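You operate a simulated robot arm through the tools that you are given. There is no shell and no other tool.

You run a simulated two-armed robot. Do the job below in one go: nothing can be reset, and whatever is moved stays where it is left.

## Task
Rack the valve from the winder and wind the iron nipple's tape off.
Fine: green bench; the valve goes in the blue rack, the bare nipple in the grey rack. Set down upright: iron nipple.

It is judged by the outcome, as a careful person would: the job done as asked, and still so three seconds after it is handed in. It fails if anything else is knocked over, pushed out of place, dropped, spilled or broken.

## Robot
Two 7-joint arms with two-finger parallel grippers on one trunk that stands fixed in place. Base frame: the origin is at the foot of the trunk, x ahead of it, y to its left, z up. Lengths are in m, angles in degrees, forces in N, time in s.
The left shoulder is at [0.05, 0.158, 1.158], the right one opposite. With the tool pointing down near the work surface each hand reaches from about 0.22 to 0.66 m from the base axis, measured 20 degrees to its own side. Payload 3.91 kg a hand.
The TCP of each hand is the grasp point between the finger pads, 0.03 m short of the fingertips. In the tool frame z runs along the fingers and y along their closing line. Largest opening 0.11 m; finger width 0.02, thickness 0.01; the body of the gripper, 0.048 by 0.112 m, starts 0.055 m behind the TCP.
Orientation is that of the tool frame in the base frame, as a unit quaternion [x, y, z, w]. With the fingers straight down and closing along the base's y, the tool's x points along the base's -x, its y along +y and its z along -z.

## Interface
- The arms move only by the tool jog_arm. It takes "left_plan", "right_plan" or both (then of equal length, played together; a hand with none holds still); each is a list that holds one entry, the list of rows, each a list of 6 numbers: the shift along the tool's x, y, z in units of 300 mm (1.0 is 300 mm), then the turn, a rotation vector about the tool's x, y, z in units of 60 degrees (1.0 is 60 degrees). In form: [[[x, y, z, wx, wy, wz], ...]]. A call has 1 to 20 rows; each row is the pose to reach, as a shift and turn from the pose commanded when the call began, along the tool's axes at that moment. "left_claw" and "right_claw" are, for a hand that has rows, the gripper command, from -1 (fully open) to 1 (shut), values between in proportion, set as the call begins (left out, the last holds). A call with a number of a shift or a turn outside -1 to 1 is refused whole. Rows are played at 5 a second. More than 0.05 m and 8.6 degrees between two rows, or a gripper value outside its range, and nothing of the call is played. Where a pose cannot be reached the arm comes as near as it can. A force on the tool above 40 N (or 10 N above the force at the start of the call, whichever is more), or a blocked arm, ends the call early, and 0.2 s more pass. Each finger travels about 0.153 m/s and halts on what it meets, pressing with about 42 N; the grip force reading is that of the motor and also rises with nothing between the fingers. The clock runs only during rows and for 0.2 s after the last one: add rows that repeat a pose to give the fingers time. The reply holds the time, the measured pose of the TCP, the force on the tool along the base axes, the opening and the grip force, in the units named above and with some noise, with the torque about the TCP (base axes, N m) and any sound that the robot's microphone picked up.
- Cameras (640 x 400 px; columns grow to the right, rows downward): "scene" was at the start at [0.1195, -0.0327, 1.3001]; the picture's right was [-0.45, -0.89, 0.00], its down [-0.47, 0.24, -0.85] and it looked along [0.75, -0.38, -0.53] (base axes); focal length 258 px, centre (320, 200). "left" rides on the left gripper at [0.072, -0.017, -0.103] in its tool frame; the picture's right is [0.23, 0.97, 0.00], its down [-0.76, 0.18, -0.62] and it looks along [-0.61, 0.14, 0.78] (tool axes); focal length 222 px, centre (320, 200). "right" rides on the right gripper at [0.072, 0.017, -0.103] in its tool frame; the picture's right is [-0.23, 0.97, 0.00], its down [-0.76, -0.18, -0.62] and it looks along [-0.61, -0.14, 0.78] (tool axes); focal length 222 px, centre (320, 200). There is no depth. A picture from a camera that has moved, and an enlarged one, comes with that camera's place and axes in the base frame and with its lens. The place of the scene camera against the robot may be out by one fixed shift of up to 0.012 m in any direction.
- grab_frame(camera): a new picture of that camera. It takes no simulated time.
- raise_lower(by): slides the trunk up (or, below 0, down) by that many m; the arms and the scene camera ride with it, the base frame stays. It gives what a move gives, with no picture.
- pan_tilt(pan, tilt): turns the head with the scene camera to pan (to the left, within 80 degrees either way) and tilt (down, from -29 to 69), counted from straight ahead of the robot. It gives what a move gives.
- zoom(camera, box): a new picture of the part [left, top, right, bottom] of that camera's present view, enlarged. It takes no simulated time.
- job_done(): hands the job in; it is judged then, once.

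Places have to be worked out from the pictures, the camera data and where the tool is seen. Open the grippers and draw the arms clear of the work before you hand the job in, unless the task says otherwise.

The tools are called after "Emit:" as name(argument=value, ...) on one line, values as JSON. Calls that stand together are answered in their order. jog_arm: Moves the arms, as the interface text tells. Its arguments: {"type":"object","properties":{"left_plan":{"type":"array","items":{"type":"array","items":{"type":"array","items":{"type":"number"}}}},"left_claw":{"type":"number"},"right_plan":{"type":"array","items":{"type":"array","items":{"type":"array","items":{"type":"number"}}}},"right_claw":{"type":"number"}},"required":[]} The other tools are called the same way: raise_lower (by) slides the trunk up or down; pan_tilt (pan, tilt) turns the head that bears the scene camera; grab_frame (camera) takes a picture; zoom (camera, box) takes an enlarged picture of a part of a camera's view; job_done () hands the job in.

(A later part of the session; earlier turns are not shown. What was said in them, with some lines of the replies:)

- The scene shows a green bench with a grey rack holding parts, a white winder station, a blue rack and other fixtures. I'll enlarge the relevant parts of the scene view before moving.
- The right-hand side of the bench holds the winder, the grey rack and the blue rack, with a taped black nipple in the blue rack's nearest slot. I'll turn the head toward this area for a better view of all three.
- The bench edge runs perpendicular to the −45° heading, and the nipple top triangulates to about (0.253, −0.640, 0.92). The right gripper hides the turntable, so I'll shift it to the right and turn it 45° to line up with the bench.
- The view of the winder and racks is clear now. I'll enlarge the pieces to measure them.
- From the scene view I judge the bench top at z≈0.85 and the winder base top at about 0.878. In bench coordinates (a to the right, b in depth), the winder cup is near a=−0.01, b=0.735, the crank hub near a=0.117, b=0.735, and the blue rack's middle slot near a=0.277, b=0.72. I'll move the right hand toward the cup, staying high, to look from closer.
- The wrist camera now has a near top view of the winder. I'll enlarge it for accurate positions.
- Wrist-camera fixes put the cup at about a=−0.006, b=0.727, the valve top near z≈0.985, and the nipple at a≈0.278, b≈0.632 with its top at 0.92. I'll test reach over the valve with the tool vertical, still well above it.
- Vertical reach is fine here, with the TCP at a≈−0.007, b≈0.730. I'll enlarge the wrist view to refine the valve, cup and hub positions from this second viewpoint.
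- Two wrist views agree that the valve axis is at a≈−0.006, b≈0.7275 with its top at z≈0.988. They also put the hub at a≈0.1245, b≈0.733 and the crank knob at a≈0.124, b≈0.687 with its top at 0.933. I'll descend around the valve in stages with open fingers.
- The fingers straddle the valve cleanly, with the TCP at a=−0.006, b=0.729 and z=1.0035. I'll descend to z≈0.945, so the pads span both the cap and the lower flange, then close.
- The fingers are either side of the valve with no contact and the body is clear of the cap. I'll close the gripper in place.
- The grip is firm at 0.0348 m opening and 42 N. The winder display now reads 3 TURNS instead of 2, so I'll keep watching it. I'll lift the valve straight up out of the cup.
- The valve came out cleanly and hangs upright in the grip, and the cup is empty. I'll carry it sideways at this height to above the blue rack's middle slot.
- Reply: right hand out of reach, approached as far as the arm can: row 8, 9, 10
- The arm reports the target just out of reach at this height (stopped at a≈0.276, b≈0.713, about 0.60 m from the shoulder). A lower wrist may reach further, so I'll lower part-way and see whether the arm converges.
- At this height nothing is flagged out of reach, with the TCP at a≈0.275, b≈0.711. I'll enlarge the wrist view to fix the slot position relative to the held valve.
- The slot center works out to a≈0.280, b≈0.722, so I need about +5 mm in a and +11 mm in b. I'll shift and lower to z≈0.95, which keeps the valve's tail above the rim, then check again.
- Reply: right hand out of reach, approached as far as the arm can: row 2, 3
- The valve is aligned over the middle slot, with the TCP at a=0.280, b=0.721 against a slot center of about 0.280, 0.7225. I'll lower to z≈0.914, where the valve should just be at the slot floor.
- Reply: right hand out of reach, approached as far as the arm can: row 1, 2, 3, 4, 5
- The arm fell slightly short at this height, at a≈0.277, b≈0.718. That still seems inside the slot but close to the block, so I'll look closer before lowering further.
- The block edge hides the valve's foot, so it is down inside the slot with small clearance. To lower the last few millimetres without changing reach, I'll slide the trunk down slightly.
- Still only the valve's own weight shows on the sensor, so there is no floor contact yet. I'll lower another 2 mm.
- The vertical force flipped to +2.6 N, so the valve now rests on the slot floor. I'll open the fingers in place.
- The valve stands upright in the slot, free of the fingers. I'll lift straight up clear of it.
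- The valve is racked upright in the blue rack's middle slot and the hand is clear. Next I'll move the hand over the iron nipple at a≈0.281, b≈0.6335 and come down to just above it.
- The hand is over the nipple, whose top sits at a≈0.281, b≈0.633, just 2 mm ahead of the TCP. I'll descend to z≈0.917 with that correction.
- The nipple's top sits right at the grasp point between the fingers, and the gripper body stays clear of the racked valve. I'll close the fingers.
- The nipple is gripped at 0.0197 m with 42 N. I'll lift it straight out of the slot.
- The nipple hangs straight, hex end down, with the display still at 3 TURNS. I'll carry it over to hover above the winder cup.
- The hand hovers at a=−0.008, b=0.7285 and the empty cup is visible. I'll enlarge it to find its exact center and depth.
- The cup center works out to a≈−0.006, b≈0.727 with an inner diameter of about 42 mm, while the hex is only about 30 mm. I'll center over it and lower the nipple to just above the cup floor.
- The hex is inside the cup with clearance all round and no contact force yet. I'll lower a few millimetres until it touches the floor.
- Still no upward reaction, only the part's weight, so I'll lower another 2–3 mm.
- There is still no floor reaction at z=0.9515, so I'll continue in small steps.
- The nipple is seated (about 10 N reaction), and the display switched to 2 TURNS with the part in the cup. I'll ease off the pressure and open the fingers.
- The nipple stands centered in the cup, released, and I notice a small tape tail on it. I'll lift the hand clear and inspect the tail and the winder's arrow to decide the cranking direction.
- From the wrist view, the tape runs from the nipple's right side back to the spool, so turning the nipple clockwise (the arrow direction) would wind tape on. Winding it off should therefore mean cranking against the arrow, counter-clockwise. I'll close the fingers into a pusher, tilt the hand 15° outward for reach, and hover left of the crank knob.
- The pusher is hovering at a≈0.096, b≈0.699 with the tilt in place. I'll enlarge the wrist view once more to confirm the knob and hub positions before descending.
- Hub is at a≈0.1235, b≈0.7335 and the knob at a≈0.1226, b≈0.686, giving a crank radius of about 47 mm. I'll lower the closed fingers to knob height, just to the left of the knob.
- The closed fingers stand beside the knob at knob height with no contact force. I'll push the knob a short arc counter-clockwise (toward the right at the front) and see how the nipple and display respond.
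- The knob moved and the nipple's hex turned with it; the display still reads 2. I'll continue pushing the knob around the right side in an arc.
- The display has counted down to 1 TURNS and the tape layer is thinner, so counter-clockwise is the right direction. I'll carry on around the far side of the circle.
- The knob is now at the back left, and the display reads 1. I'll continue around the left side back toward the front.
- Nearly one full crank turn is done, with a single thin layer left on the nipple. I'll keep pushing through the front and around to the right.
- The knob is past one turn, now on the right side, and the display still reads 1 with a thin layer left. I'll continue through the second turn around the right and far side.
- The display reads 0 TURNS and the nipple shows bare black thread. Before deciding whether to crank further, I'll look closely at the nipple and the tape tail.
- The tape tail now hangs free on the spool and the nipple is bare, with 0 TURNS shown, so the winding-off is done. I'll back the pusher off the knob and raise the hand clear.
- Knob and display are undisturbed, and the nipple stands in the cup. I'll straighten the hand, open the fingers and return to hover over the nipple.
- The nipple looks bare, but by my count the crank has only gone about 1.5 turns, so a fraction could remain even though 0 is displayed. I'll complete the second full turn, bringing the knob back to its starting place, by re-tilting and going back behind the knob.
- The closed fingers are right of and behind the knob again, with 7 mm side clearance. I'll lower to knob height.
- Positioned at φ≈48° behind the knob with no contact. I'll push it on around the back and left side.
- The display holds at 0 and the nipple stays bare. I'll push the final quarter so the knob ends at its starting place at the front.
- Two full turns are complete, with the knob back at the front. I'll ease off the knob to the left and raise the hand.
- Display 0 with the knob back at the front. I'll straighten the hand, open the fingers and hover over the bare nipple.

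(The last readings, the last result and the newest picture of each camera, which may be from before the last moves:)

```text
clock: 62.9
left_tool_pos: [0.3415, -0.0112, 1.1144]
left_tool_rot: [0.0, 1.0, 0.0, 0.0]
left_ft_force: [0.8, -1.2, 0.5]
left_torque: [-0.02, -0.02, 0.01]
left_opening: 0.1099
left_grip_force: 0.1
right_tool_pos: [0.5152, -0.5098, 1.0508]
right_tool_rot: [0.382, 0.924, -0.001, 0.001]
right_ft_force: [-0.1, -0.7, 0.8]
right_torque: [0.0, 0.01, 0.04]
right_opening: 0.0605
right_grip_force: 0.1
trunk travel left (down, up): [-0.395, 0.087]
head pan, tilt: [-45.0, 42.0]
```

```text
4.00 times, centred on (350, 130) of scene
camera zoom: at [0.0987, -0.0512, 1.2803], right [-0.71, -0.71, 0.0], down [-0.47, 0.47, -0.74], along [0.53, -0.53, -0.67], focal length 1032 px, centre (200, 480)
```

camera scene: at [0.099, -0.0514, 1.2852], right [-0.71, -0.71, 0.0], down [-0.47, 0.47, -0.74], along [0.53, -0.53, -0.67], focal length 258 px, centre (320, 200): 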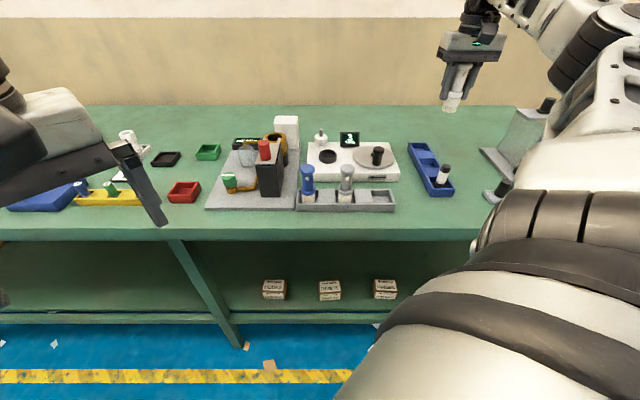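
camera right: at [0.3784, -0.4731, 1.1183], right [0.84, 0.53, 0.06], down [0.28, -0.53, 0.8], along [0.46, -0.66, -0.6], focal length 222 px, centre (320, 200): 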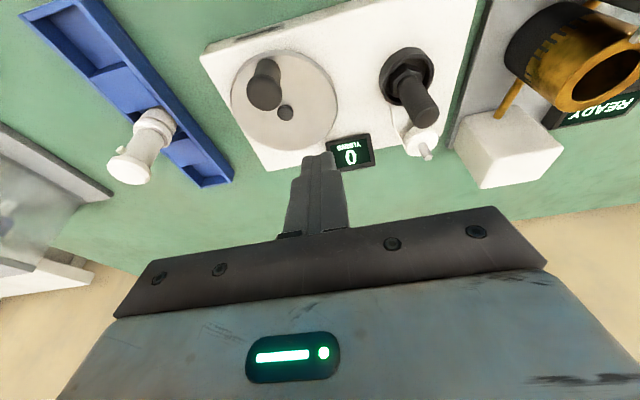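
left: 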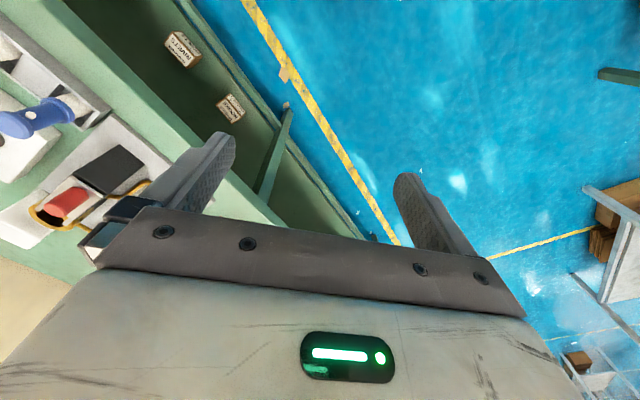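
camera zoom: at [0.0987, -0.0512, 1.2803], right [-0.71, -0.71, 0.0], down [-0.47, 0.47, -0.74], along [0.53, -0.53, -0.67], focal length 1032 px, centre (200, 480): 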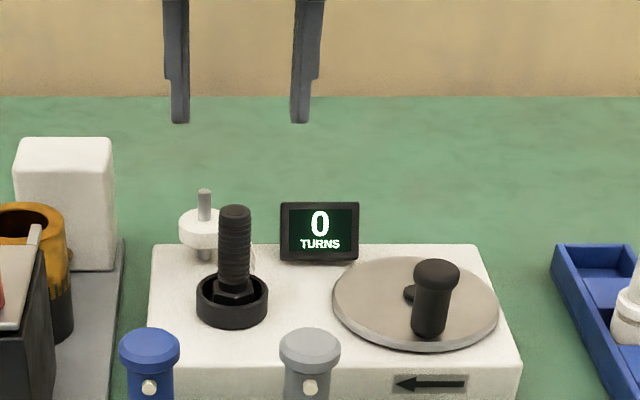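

The bare nipple's top is at about a=−0.005, b=0.731, and it stands upright in the cup. I'll descend around it to the same grip height as before.

Emit:
jog_arm(right_plan=[[[-0.009, 0.002, 0.1, 0, 0, 0], [-0.0173, 0.004, 0.2, 0, 0, 0], [-0.0173, 0.004, 0.28, 0, 0, 0], [-0.0173, 0.004, 0.336, 0, 0, 0], [-0.0173, 0.004, 0.336, 0, 0, 0]]], right_claw=-0.1)

Emit:
zoom(camera="right", box=[240, 80, 400, 240])

Emit:
zoom(camera="scene", box=[300, 90, 380, 170])

```text
clock: 64.0
left_tool_pos: [0.3416, -0.0123, 1.1135]
left_tool_rot: [0.0, 1.0, -0.001, 0.001]
left_ft_force: [0.0, -0.1, -0.3]
left_torque: [-0.03, 0.02, -0.03]
left_opening: 0.1099
left_grip_force: 0.0
right_tool_pos: [0.5222, -0.5164, 0.9479]
right_tool_rot: [0.383, 0.924, 0.0, 0.001]
right_ft_force: [-0.4, -0.7, 0.0]
right_torque: [0.05, 0.02, -0.02]
right_opening: 0.0606
right_grip_force: 0.1
trunk travel left (down, up): [-0.395, 0.087]
head pan, tilt: [-45.0, 42.0]
```

```text
2.50 times, centred on (320, 160) of right
camera zoom: at [0.4826, -0.4519, 1.0493], right [0.85, 0.53, 0.0], down [0.41, -0.66, 0.63], along [0.33, -0.53, -0.78], focal length 555 px, centre (320, 300)
```

zoom: 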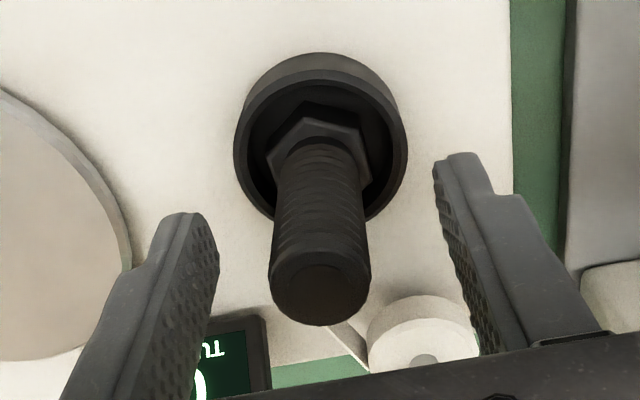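

```text
5.00 times, centred on (340, 130) of scene
camera zoom: at [0.0988, -0.0514, 1.2803], right [-0.71, -0.71, 0.0], down [-0.47, 0.47, -0.74], along [0.53, -0.53, -0.67], focal length 1290 px, centre (220, 550)
```

zoom: 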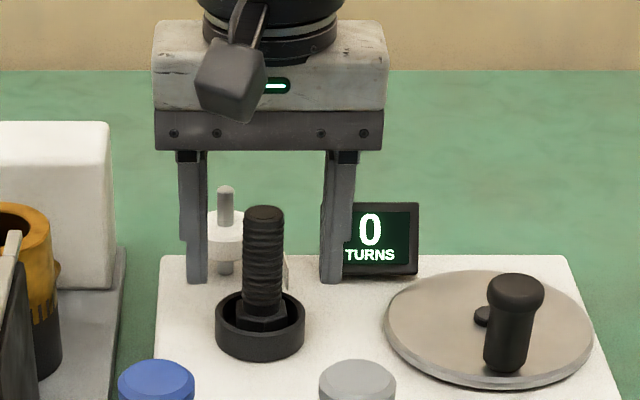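

The nipple is centered between the fingers and well within the pad width. I'll close on it.

Emit:
jog_arm(right_plan=[[[0, 0, 0, 0, 0, 0], [0, 0, 0, 0, 0, 0], [0, 0, 0, 0, 0, 0], [0, 0, 0, 0, 0, 0]]], right_claw=1)

Emit:
zoom(camera="right", box=[240, 80, 400, 240])

Emit:
zoom(camera="scene", box=[300, 90, 380, 170])

```text
clock: 65.0
left_tool_pos: [0.3407, -0.0113, 1.1147]
left_tool_rot: [0.001, 1.0, 0.0, 0.0]
left_ft_force: [-0.4, -0.3, 0.4]
left_torque: [0.06, 0.03, 0.01]
left_opening: 0.1099
left_grip_force: 0.1
right_tool_pos: [0.5233, -0.5163, 0.9472]
right_tool_rot: [0.384, 0.923, -0.001, 0.0]
right_ft_force: [-0.6, 0.2, 0.1]
right_torque: [-0.05, -0.01, 0.02]
right_opening: 0.0196
right_grip_force: 41.7
trunk travel left (down, up): [-0.395, 0.087]
head pan, tilt: [-45.0, 42.0]
```

```text
2.50 times, centred on (320, 160) of right
camera zoom: at [0.4828, -0.4517, 1.0496], right [0.85, 0.53, 0.0], down [0.41, -0.66, 0.62], along [0.33, -0.53, -0.78], focal length 555 px, centre (320, 300)
```

zoom: 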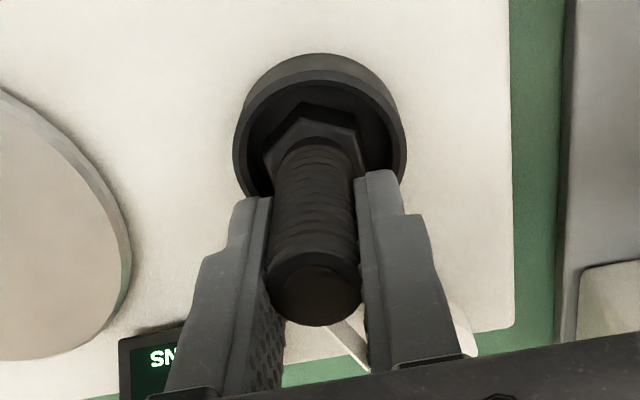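

```text
5.00 times, centred on (340, 130) of scene
camera zoom: at [0.0989, -0.0513, 1.2802], right [-0.71, -0.71, 0.0], down [-0.47, 0.47, -0.74], along [0.53, -0.53, -0.67], focal length 1290 px, centre (220, 550)
```

zoom: 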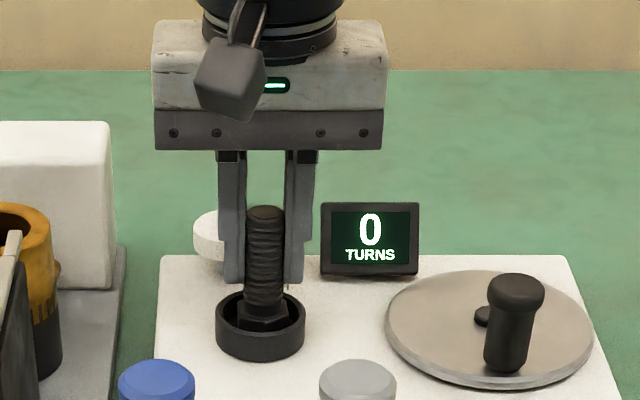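

The bare nipple is held at 0.0196 m and the display reads 0 TURNS. I'll lift it straight out of the cup.

Emit:
jog_arm(right_plan=[[[0, 0, -0.05, 0, 0, 0], [0, 0, -0.13, 0, 0, 0], [0, 0, -0.25, 0, 0, 0], [0, 0, -0.37, 0, 0, 0], [0, 0, -0.37, 0, 0, 0]]])

Emit:
zoom(camera="right", box=[240, 80, 400, 240])

Emit:
zoom(camera="scene", box=[300, 60, 400, 170])

```text
clock: 66.2
left_tool_pos: [0.3407, -0.0116, 1.1151]
left_tool_rot: [0.0, 1.0, 0.001, 0.0]
left_ft_force: [-0.2, -0.4, -0.5]
left_torque: [0.02, 0.02, 0.02]
left_opening: 0.1099
left_grip_force: 0.1
right_tool_pos: [0.5197, -0.5146, 1.06]
right_tool_rot: [0.384, 0.924, -0.001, 0.001]
right_ft_force: [0.1, 0.1, -1.0]
right_torque: [0.0, -0.03, -0.01]
right_opening: 0.0199
right_grip_force: 42.1
trunk travel left (down, up): [-0.395, 0.087]
head pan, tilt: [-45.0, 42.0]
```

```text
2.50 times, centred on (320, 160) of right
camera zoom: at [0.4805, -0.4507, 1.1619], right [0.85, 0.53, 0.0], down [0.41, -0.66, 0.62], along [0.33, -0.53, -0.78], focal length 555 px, centre (320, 300)
```

zoom: 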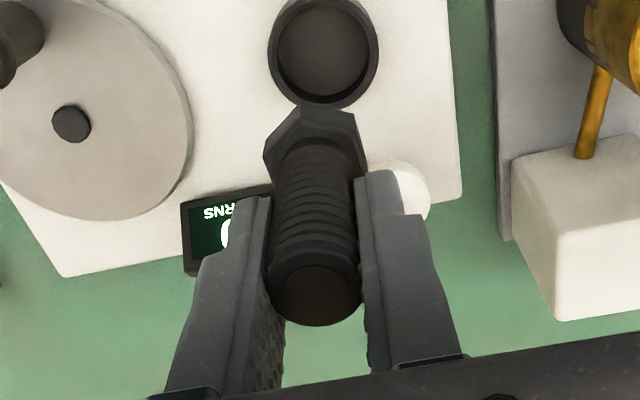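

```text
3.64 times, centred on (350, 115) of scene
camera zoom: at [0.099, -0.0514, 1.2802], right [-0.71, -0.71, 0.0], down [-0.47, 0.47, -0.74], along [0.53, -0.53, -0.67], focal length 938 px, centre (211, 509)
```

zoom: 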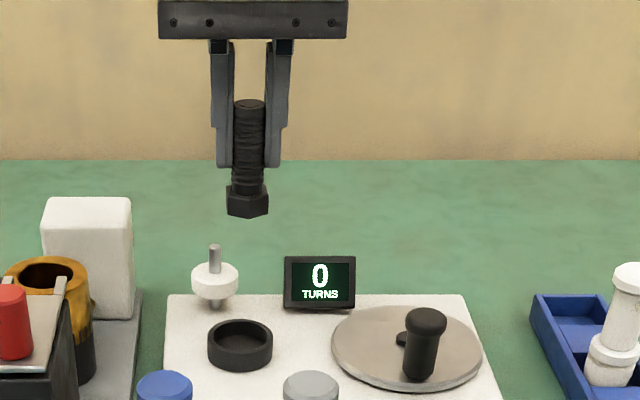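

The nipple came out cleanly and hangs vertical, completely bare. I'll carry it to above the free right-hand slot of the grey rack, near a≈0.121, b≈0.579.

Emit:
jog_arm(right_plan=[[[0.1016, -0.0829, 0, 0, 0, 0], [0.2032, -0.1659, 0, 0, 0, 0], [0.3048, -0.2488, 0, 0, 0, 0], [0.4064, -0.3318, 0, 0, 0, 0], [0.508, -0.4147, 0, 0, 0, 0], [0.508, -0.4147, 0, 0, 0, 0]]])

Emit:
grab_frame(camera="right")

Emit:
zoom(camera="right", box=[240, 40, 420, 220])

Emit:
zoom(camera="scene", box=[300, 90, 420, 220])

```text
clock: 67.7
left_tool_pos: [0.3425, -0.011, 1.1142]
left_tool_rot: [0.0, 1.0, 0.001, -0.001]
left_ft_force: [0.3, -0.4, 0.3]
left_torque: [0.01, 0.02, 0.03]
left_opening: 0.11
left_grip_force: 0.0
right_tool_pos: [0.3263, -0.4946, 1.0591]
right_tool_rot: [0.383, 0.924, -0.001, -0.001]
right_ft_force: [-0.4, -0.7, -0.5]
right_torque: [0.0, -0.01, -0.01]
right_opening: 0.0198
right_grip_force: 41.8
trunk travel left (down, up): [-0.395, 0.087]
head pan, tilt: [-45.0, 42.0]
```

```text
taken
camera right: at [0.287, -0.4298, 1.1618], right [0.85, 0.53, 0.0], down [0.41, -0.66, 0.62], along [0.33, -0.53, -0.78], focal length 222 px, centre (320, 200)
```

right: 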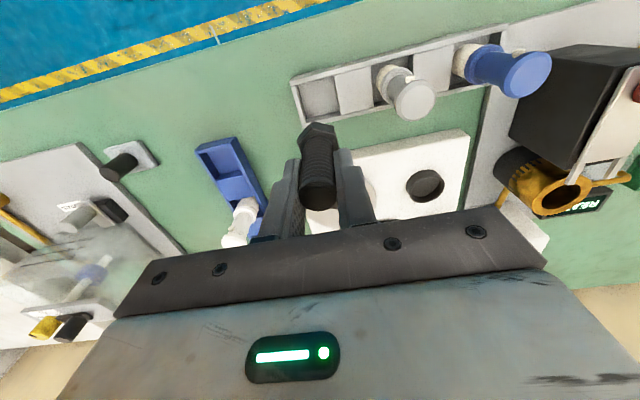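

```text
2.22 times, centred on (330, 130) of right
camera zoom: at [0.287, -0.4298, 1.1618], right [0.85, 0.53, 0.0], down [0.41, -0.66, 0.62], along [0.33, -0.53, -0.78], focal length 494 px, centre (298, 356)
```

zoom: 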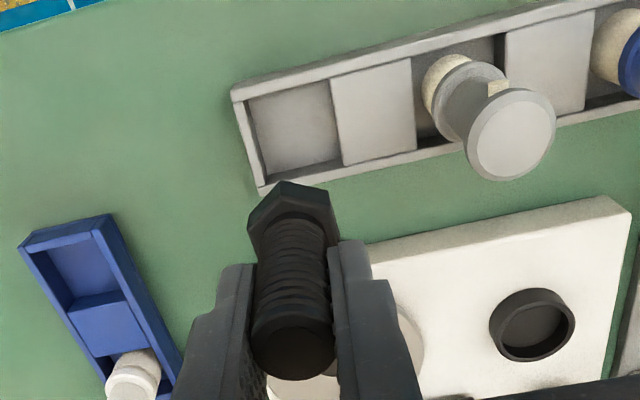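

```text
3.08 times, centred on (360, 155) of scene
camera zoom: at [0.0989, -0.0514, 1.2802], right [-0.71, -0.71, 0.0], down [-0.47, 0.47, -0.74], along [0.53, -0.53, -0.67], focal length 794 px, centre (197, 338)
```

zoom: 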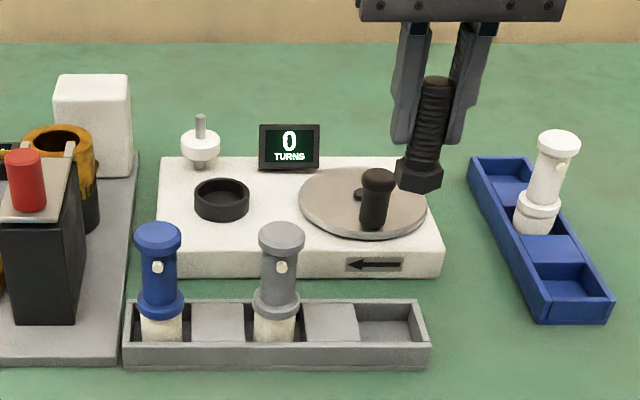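

The free slot's center comes out at a≈0.120, b≈0.578, and the TCP is at 0.119, 0.5805. I'll correct and lower to z≈0.95, with the hex still just above the rim, for a check.

Emit:
jog_arm(right_plan=[[[0.0083, -0.0033, 0.1, 0, 0, 0], [0.0083, -0.0033, 0.2, 0, 0, 0], [0.0083, -0.0033, 0.3, 0, 0, 0], [0.0083, -0.0033, 0.3637, 0, 0, 0], [0.0083, -0.0033, 0.3637, 0, 0, 0]]])

Emit:
zoom(camera="right", box=[240, 60, 400, 220])

Emit:
zoom(camera="scene", box=[330, 130, 420, 220])

```text
clock: 68.8
left_tool_pos: [0.3413, -0.0106, 1.114]
left_tool_rot: [0.0, 1.0, 0.0, -0.001]
left_ft_force: [0.2, -0.9, -0.6]
left_torque: [0.01, -0.01, -0.03]
left_opening: 0.1101
left_grip_force: 0.1
right_tool_pos: [0.321, -0.4943, 0.9515]
right_tool_rot: [0.383, 0.924, -0.001, 0.0]
right_ft_force: [0.9, -0.7, -0.6]
right_torque: [0.01, -0.02, -0.02]
right_opening: 0.0204
right_grip_force: 42.1
trunk travel left (down, up): [-0.395, 0.087]
head pan, tilt: [-45.0, 42.0]
```

```text
2.50 times, centred on (320, 140) of right
camera zoom: at [0.2814, -0.4298, 1.0532], right [0.85, 0.53, 0.0], down [0.41, -0.66, 0.62], along [0.33, -0.53, -0.78], focal length 555 px, centre (320, 350)
```

zoom: 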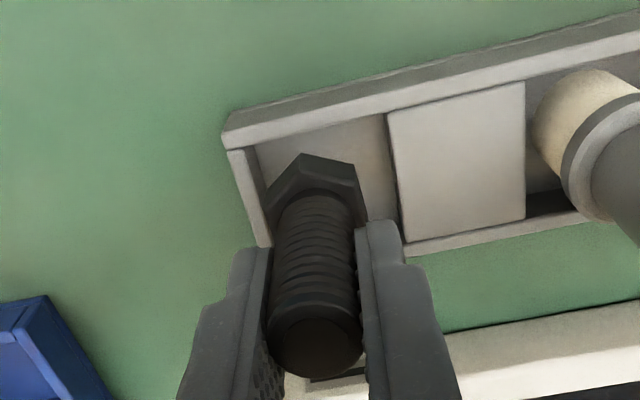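

```text
4.44 times, centred on (375, 175) of scene
camera zoom: at [0.0988, -0.0512, 1.2803], right [-0.71, -0.71, 0.0], down [-0.47, 0.47, -0.74], along [0.53, -0.53, -0.67], focal length 1147 px, centre (76, 311)
```

zoom: 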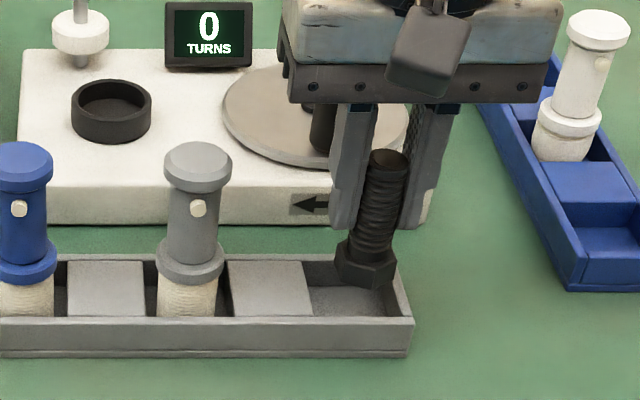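

The slot center is a≈0.1195, b≈0.5785 and the hex needs to go 3 mm left and 2 mm deeper. I'll correct while lowering to just above the slot floor.

Emit:
jog_arm(right_plan=[[[-0.0067, 0.01, 0.01, 0, 0, 0], [-0.0067, 0.01, 0.04, 0, 0, 0], [-0.0067, 0.01, 0.08, 0, 0, 0], [-0.0067, 0.01, 0.11, 0, 0, 0], [-0.0067, 0.01, 0.11, 0, 0, 0]]])

Emit:
zoom(camera="right", box=[240, 60, 400, 220])

Emit:
zoom(camera="scene", box=[330, 130, 420, 220])

```text
clock: 70.0
left_tool_pos: [0.3413, -0.012, 1.115]
left_tool_rot: [0.0, 1.0, 0.0, 0.0]
left_ft_force: [-1.4, 0.0, -0.1]
left_torque: [0.02, 0.0, 0.0]
left_opening: 0.1098
left_grip_force: 0.3
right_tool_pos: [0.3255, -0.4945, 0.9171]
right_tool_rot: [0.383, 0.924, -0.001, 0.0]
right_ft_force: [0.2, 0.5, -0.5]
right_torque: [0.04, -0.04, -0.05]
right_opening: 0.02
right_grip_force: 42.4
trunk travel left (down, up): [-0.395, 0.087]
head pan, tilt: [-45.0, 42.0]
```

```text
2.50 times, centred on (320, 140) of right
camera zoom: at [0.2858, -0.4299, 1.0191], right [0.85, 0.53, 0.0], down [0.41, -0.66, 0.62], along [0.33, -0.53, -0.78], focal length 555 px, centre (320, 350)
```

zoom: 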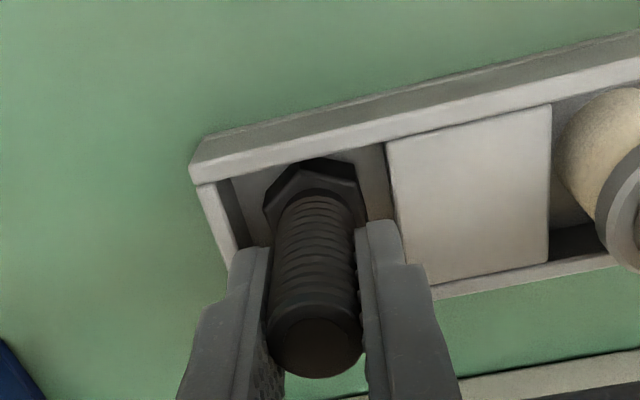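

```text
4.44 times, centred on (375, 175) of scene
camera zoom: at [0.0989, -0.0513, 1.2803], right [-0.71, -0.71, 0.0], down [-0.47, 0.47, -0.74], along [0.53, -0.53, -0.67], focal length 1147 px, centre (76, 311)
```

zoom: 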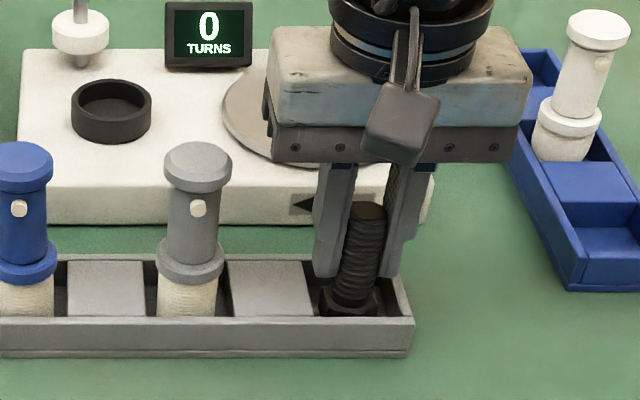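

The hex is inside the slot with clearance on all sides and there is no contact yet. I'll lower in 2 mm steps until it rests on the floor.

Emit:
jog_arm(right_plan=[[[0, 0, 0.004, 0, 0, 0], [0, 0, 0.008, 0, 0, 0], [0, 0, 0.008, 0, 0, 0]]])

```text
clock: 70.8
left_tool_pos: [0.3416, -0.0114, 1.1148]
left_tool_rot: [0.001, 1.0, 0.0, 0.0]
left_ft_force: [0.0, 0.0, -0.7]
left_torque: [-0.01, 0.01, -0.02]
left_opening: 0.1101
left_grip_force: 0.1
right_tool_pos: [0.324, -0.4938, 0.9153]
right_tool_rot: [0.384, 0.924, 0.0, 0.0]
right_ft_force: [0.2, 0.4, -1.2]
right_torque: [-0.01, 0.0, -0.01]
right_opening: 0.0197
right_grip_force: 42.0
trunk travel left (down, up): [-0.395, 0.087]
head pan, tilt: [-45.0, 42.0]
```

Only the part's weight shows at z=0.9153, so I'll take another 2 mm step.

Emit:
jog_arm(right_plan=[[[0, 0, 0.004, 0, 0, 0], [0, 0, 0.007, 0, 0, 0], [0, 0, 0.007, 0, 0, 0]]])

```text
clock: 71.7
left_tool_pos: [0.3407, -0.0115, 1.1142]
left_tool_rot: [0.0, 1.0, 0.001, -0.001]
left_ft_force: [-0.6, 0.0, 1.2]
left_torque: [0.02, 0.0, -0.01]
left_opening: 0.1101
left_grip_force: 0.1
right_tool_pos: [0.3251, -0.4928, 0.9146]
right_tool_rot: [0.383, 0.924, -0.001, 0.001]
right_ft_force: [0.1, 0.6, 2.7]
right_torque: [0.04, 0.03, -0.03]
right_opening: 0.0199
right_grip_force: 42.1
trunk travel left (down, up): [-0.395, 0.087]
head pan, tilt: [-45.0, 42.0]
```

The floor reaction is +2.7 N, so the nipple is resting in the slot. I'll open the fingers.

Emit:
jog_arm(right_plan=[[[0, 0, 0, 0, 0, 0], [0, 0, 0, 0, 0, 0], [0, 0, 0, 0, 0, 0]]], right_claw=-0.1)

Emit:
zoom(camera="right", box=[220, 60, 420, 240])

Emit:
zoom(camera="scene", box=[330, 130, 420, 220])

```text
clock: 72.5
left_tool_pos: [0.3413, -0.0108, 1.1151]
left_tool_rot: [0.0, 1.0, 0.001, 0.0]
left_ft_force: [-0.3, 0.5, 0.4]
left_torque: [0.0, 0.03, 0.0]
left_opening: 0.1103
left_grip_force: 0.1
right_tool_pos: [0.3248, -0.4922, 0.9131]
right_tool_rot: [0.384, 0.923, -0.001, -0.001]
right_ft_force: [0.2, -0.1, -0.5]
right_torque: [-0.02, -0.01, 0.05]
right_opening: 0.0606
right_grip_force: 0.0
trunk travel left (down, up): [-0.395, 0.087]
head pan, tilt: [-45.0, 42.0]
```

```text
2.22 times, centred on (320, 150) of right
camera zoom: at [0.2851, -0.4288, 1.0153], right [0.85, 0.53, 0.0], down [0.41, -0.66, 0.62], along [0.33, -0.53, -0.78], focal length 494 px, centre (320, 311)
```

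zoom: 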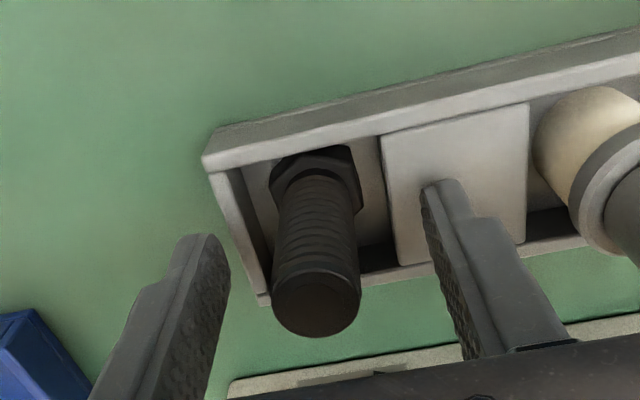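

```text
4.44 times, centred on (375, 175) of scene
camera zoom: at [0.0988, -0.0512, 1.2803], right [-0.71, -0.71, 0.0], down [-0.47, 0.47, -0.74], along [0.53, -0.53, -0.67], focal length 1147 px, centre (76, 311)
```

zoom: 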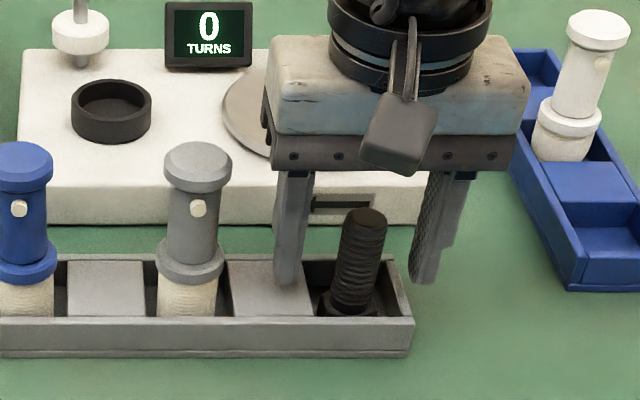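

The nipple stands upright and free in the grey rack slot. I'll lift the hand straight up off it.

Emit:
jog_arm(right_plan=[[[0, 0, -0.06, 0, 0, 0], [0, 0, -0.16, 0, 0, 0], [0, 0, -0.3, 0, 0, 0], [0, 0, -0.45, 0, 0, 0], [0, 0, -0.6, 0, 0, 0], [0, 0, -0.75, 0, 0, 0]]])

Emit:
grab_frame(camera="right")

Emit:
grab_frame(camera="scene")

```text
clock: 73.8
left_tool_pos: [0.3402, -0.011, 1.115]
left_tool_rot: [-0.001, 1.0, -0.001, 0.0]
left_ft_force: [0.4, 0.0, 0.1]
left_torque: [-0.04, -0.02, -0.03]
left_opening: 0.11
left_grip_force: 0.1
right_tool_pos: [0.326, -0.4913, 1.1426]
right_tool_rot: [0.383, 0.924, -0.001, 0.0]
right_ft_force: [-0.1, -0.1, 0.2]
right_torque: [0.01, -0.02, 0.0]
right_opening: 0.0605
right_grip_force: 0.1
trunk travel left (down, up): [-0.395, 0.087]
head pan, tilt: [-45.0, 42.0]
```

```text
taken
camera right: at [0.2857, -0.4271, 1.2436], right [0.85, 0.53, 0.0], down [0.41, -0.66, 0.62], along [0.33, -0.53, -0.78], focal length 222 px, centre (320, 200)
```

right: 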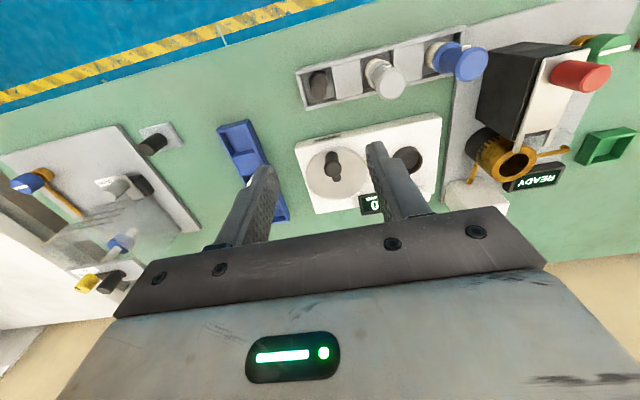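

```text
taken
camera scene: at [0.0987, -0.0508, 1.2803], right [-0.71, -0.71, 0.0], down [-0.47, 0.47, -0.74], along [0.53, -0.53, -0.67], focal length 258 px, centre (320, 200)
```

scene: 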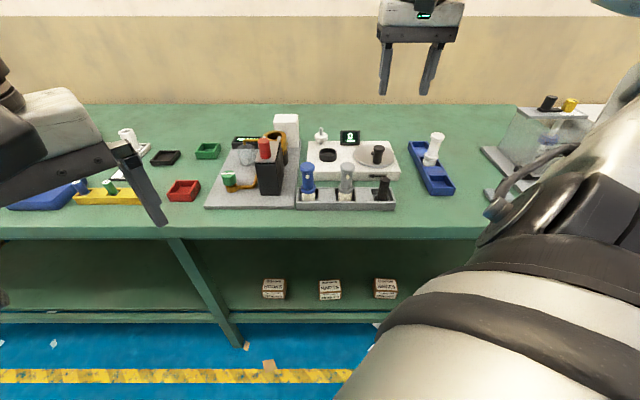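

Both parts are in place and nothing else has moved. I'll open the gripper and draw the right arm back away from the bench, then do a final check.

Emit:
jog_arm(right_plan=[[[0.11, -0.04, 0, 0, 0, 0], [0.22, -0.08, 0, 0, 0, 0], [0.33, -0.12, 0, 0, 0, 0], [0.44, -0.16, 0, 0, 0, 0], [0.55, -0.2, 0, 0, 0, 0], [0.55, -0.2, 0, 0, 0, 0]]], right_claw=-1)

Emit:
zoom(camera="scene", box=[280, 110, 400, 220])

Emit:
zoom(camera="scene", box=[380, 110, 500, 220])

Emit:
grab_frame(camera="right")

```text
clock: 75.2
left_tool_pos: [0.342, -0.0114, 1.1132]
left_tool_rot: [0.0, 1.0, 0.0, 0.0]
left_ft_force: [0.1, 0.3, 0.6]
left_torque: [0.01, 0.03, -0.02]
left_opening: 0.1099
left_grip_force: 0.0
right_tool_pos: [0.1627, -0.419, 1.1387]
right_tool_rot: [0.384, 0.923, -0.001, 0.001]
right_ft_force: [-0.3, 0.8, 0.2]
right_torque: [-0.01, 0.0, 0.02]
right_opening: 0.1097
right_grip_force: 0.1
trunk travel left (down, up): [-0.395, 0.087]
head pan, tilt: [-45.0, 42.0]
```

```text
3.64 times, centred on (340, 165) of scene
camera zoom: at [0.0989, -0.0513, 1.2802], right [-0.71, -0.71, 0.0], down [-0.47, 0.47, -0.74], along [0.53, -0.53, -0.67], focal length 938 px, centre (247, 327)
```

zoom: 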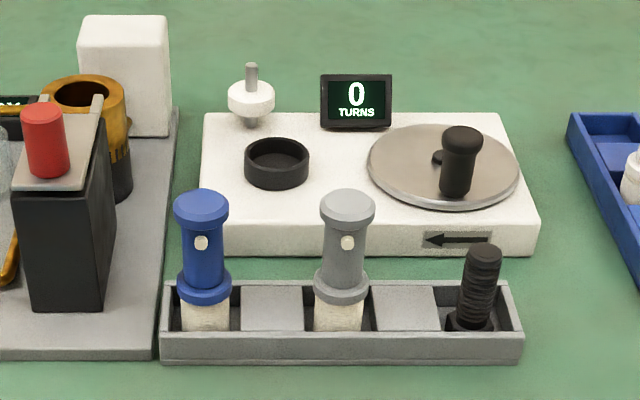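

```text
3.64 times, centred on (440, 165) of scene
camera zoom: at [0.0989, -0.0513, 1.2802], right [-0.71, -0.71, 0.0], down [-0.47, 0.47, -0.74], along [0.53, -0.53, -0.67], focal length 938 px, centre (-116, 327)
```

zoom: 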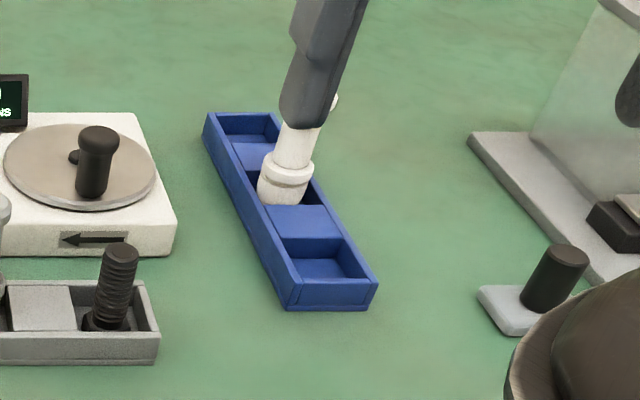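

```text
taken
camera right: at [0.1232, -0.3547, 1.2407], right [0.85, 0.53, 0.0], down [0.41, -0.66, 0.62], along [0.33, -0.53, -0.78], focal length 222 px, centre (320, 200)
```

right: 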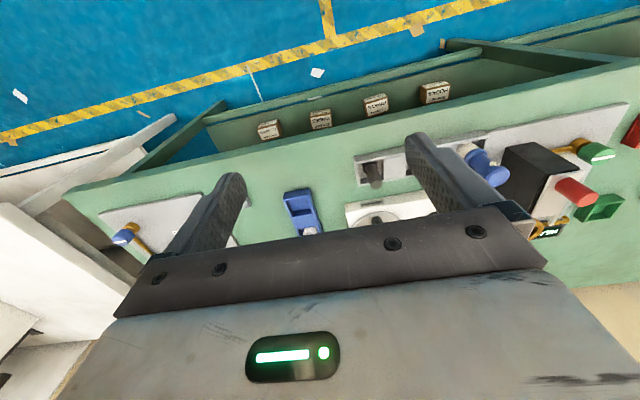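

The bare nipple stands upright in the grey rack and the white valve stands in the blue rack. The winder reads 0 TURNS, both grippers are open and the arms are clear, so I'm handing the job in.

Emit:
job_done()

```text
The job is handed in.
```

The job is done and handed in: the valve is in the blue rack, and the iron nipple is bare and standing upright in the grey rack.

- **Valve:** It came out of the winder cup and now stands upright in the blue rack's middle slot.
- **Tape:** I seated the nipple in the winder and cranked against the arrow. The display went from 2 TURNS to 0 and bare black thread showed. I then finished the second full turn to be sure nothing was left on, and the knob is back at its starting place at the front.
- **Nipple:** It is hex end down in the grey rack's right-hand slot, which was free.
- **Everything else:** The final pictures show nothing else knocked over or moved. Both grippers are open and the arms are clear of the work.
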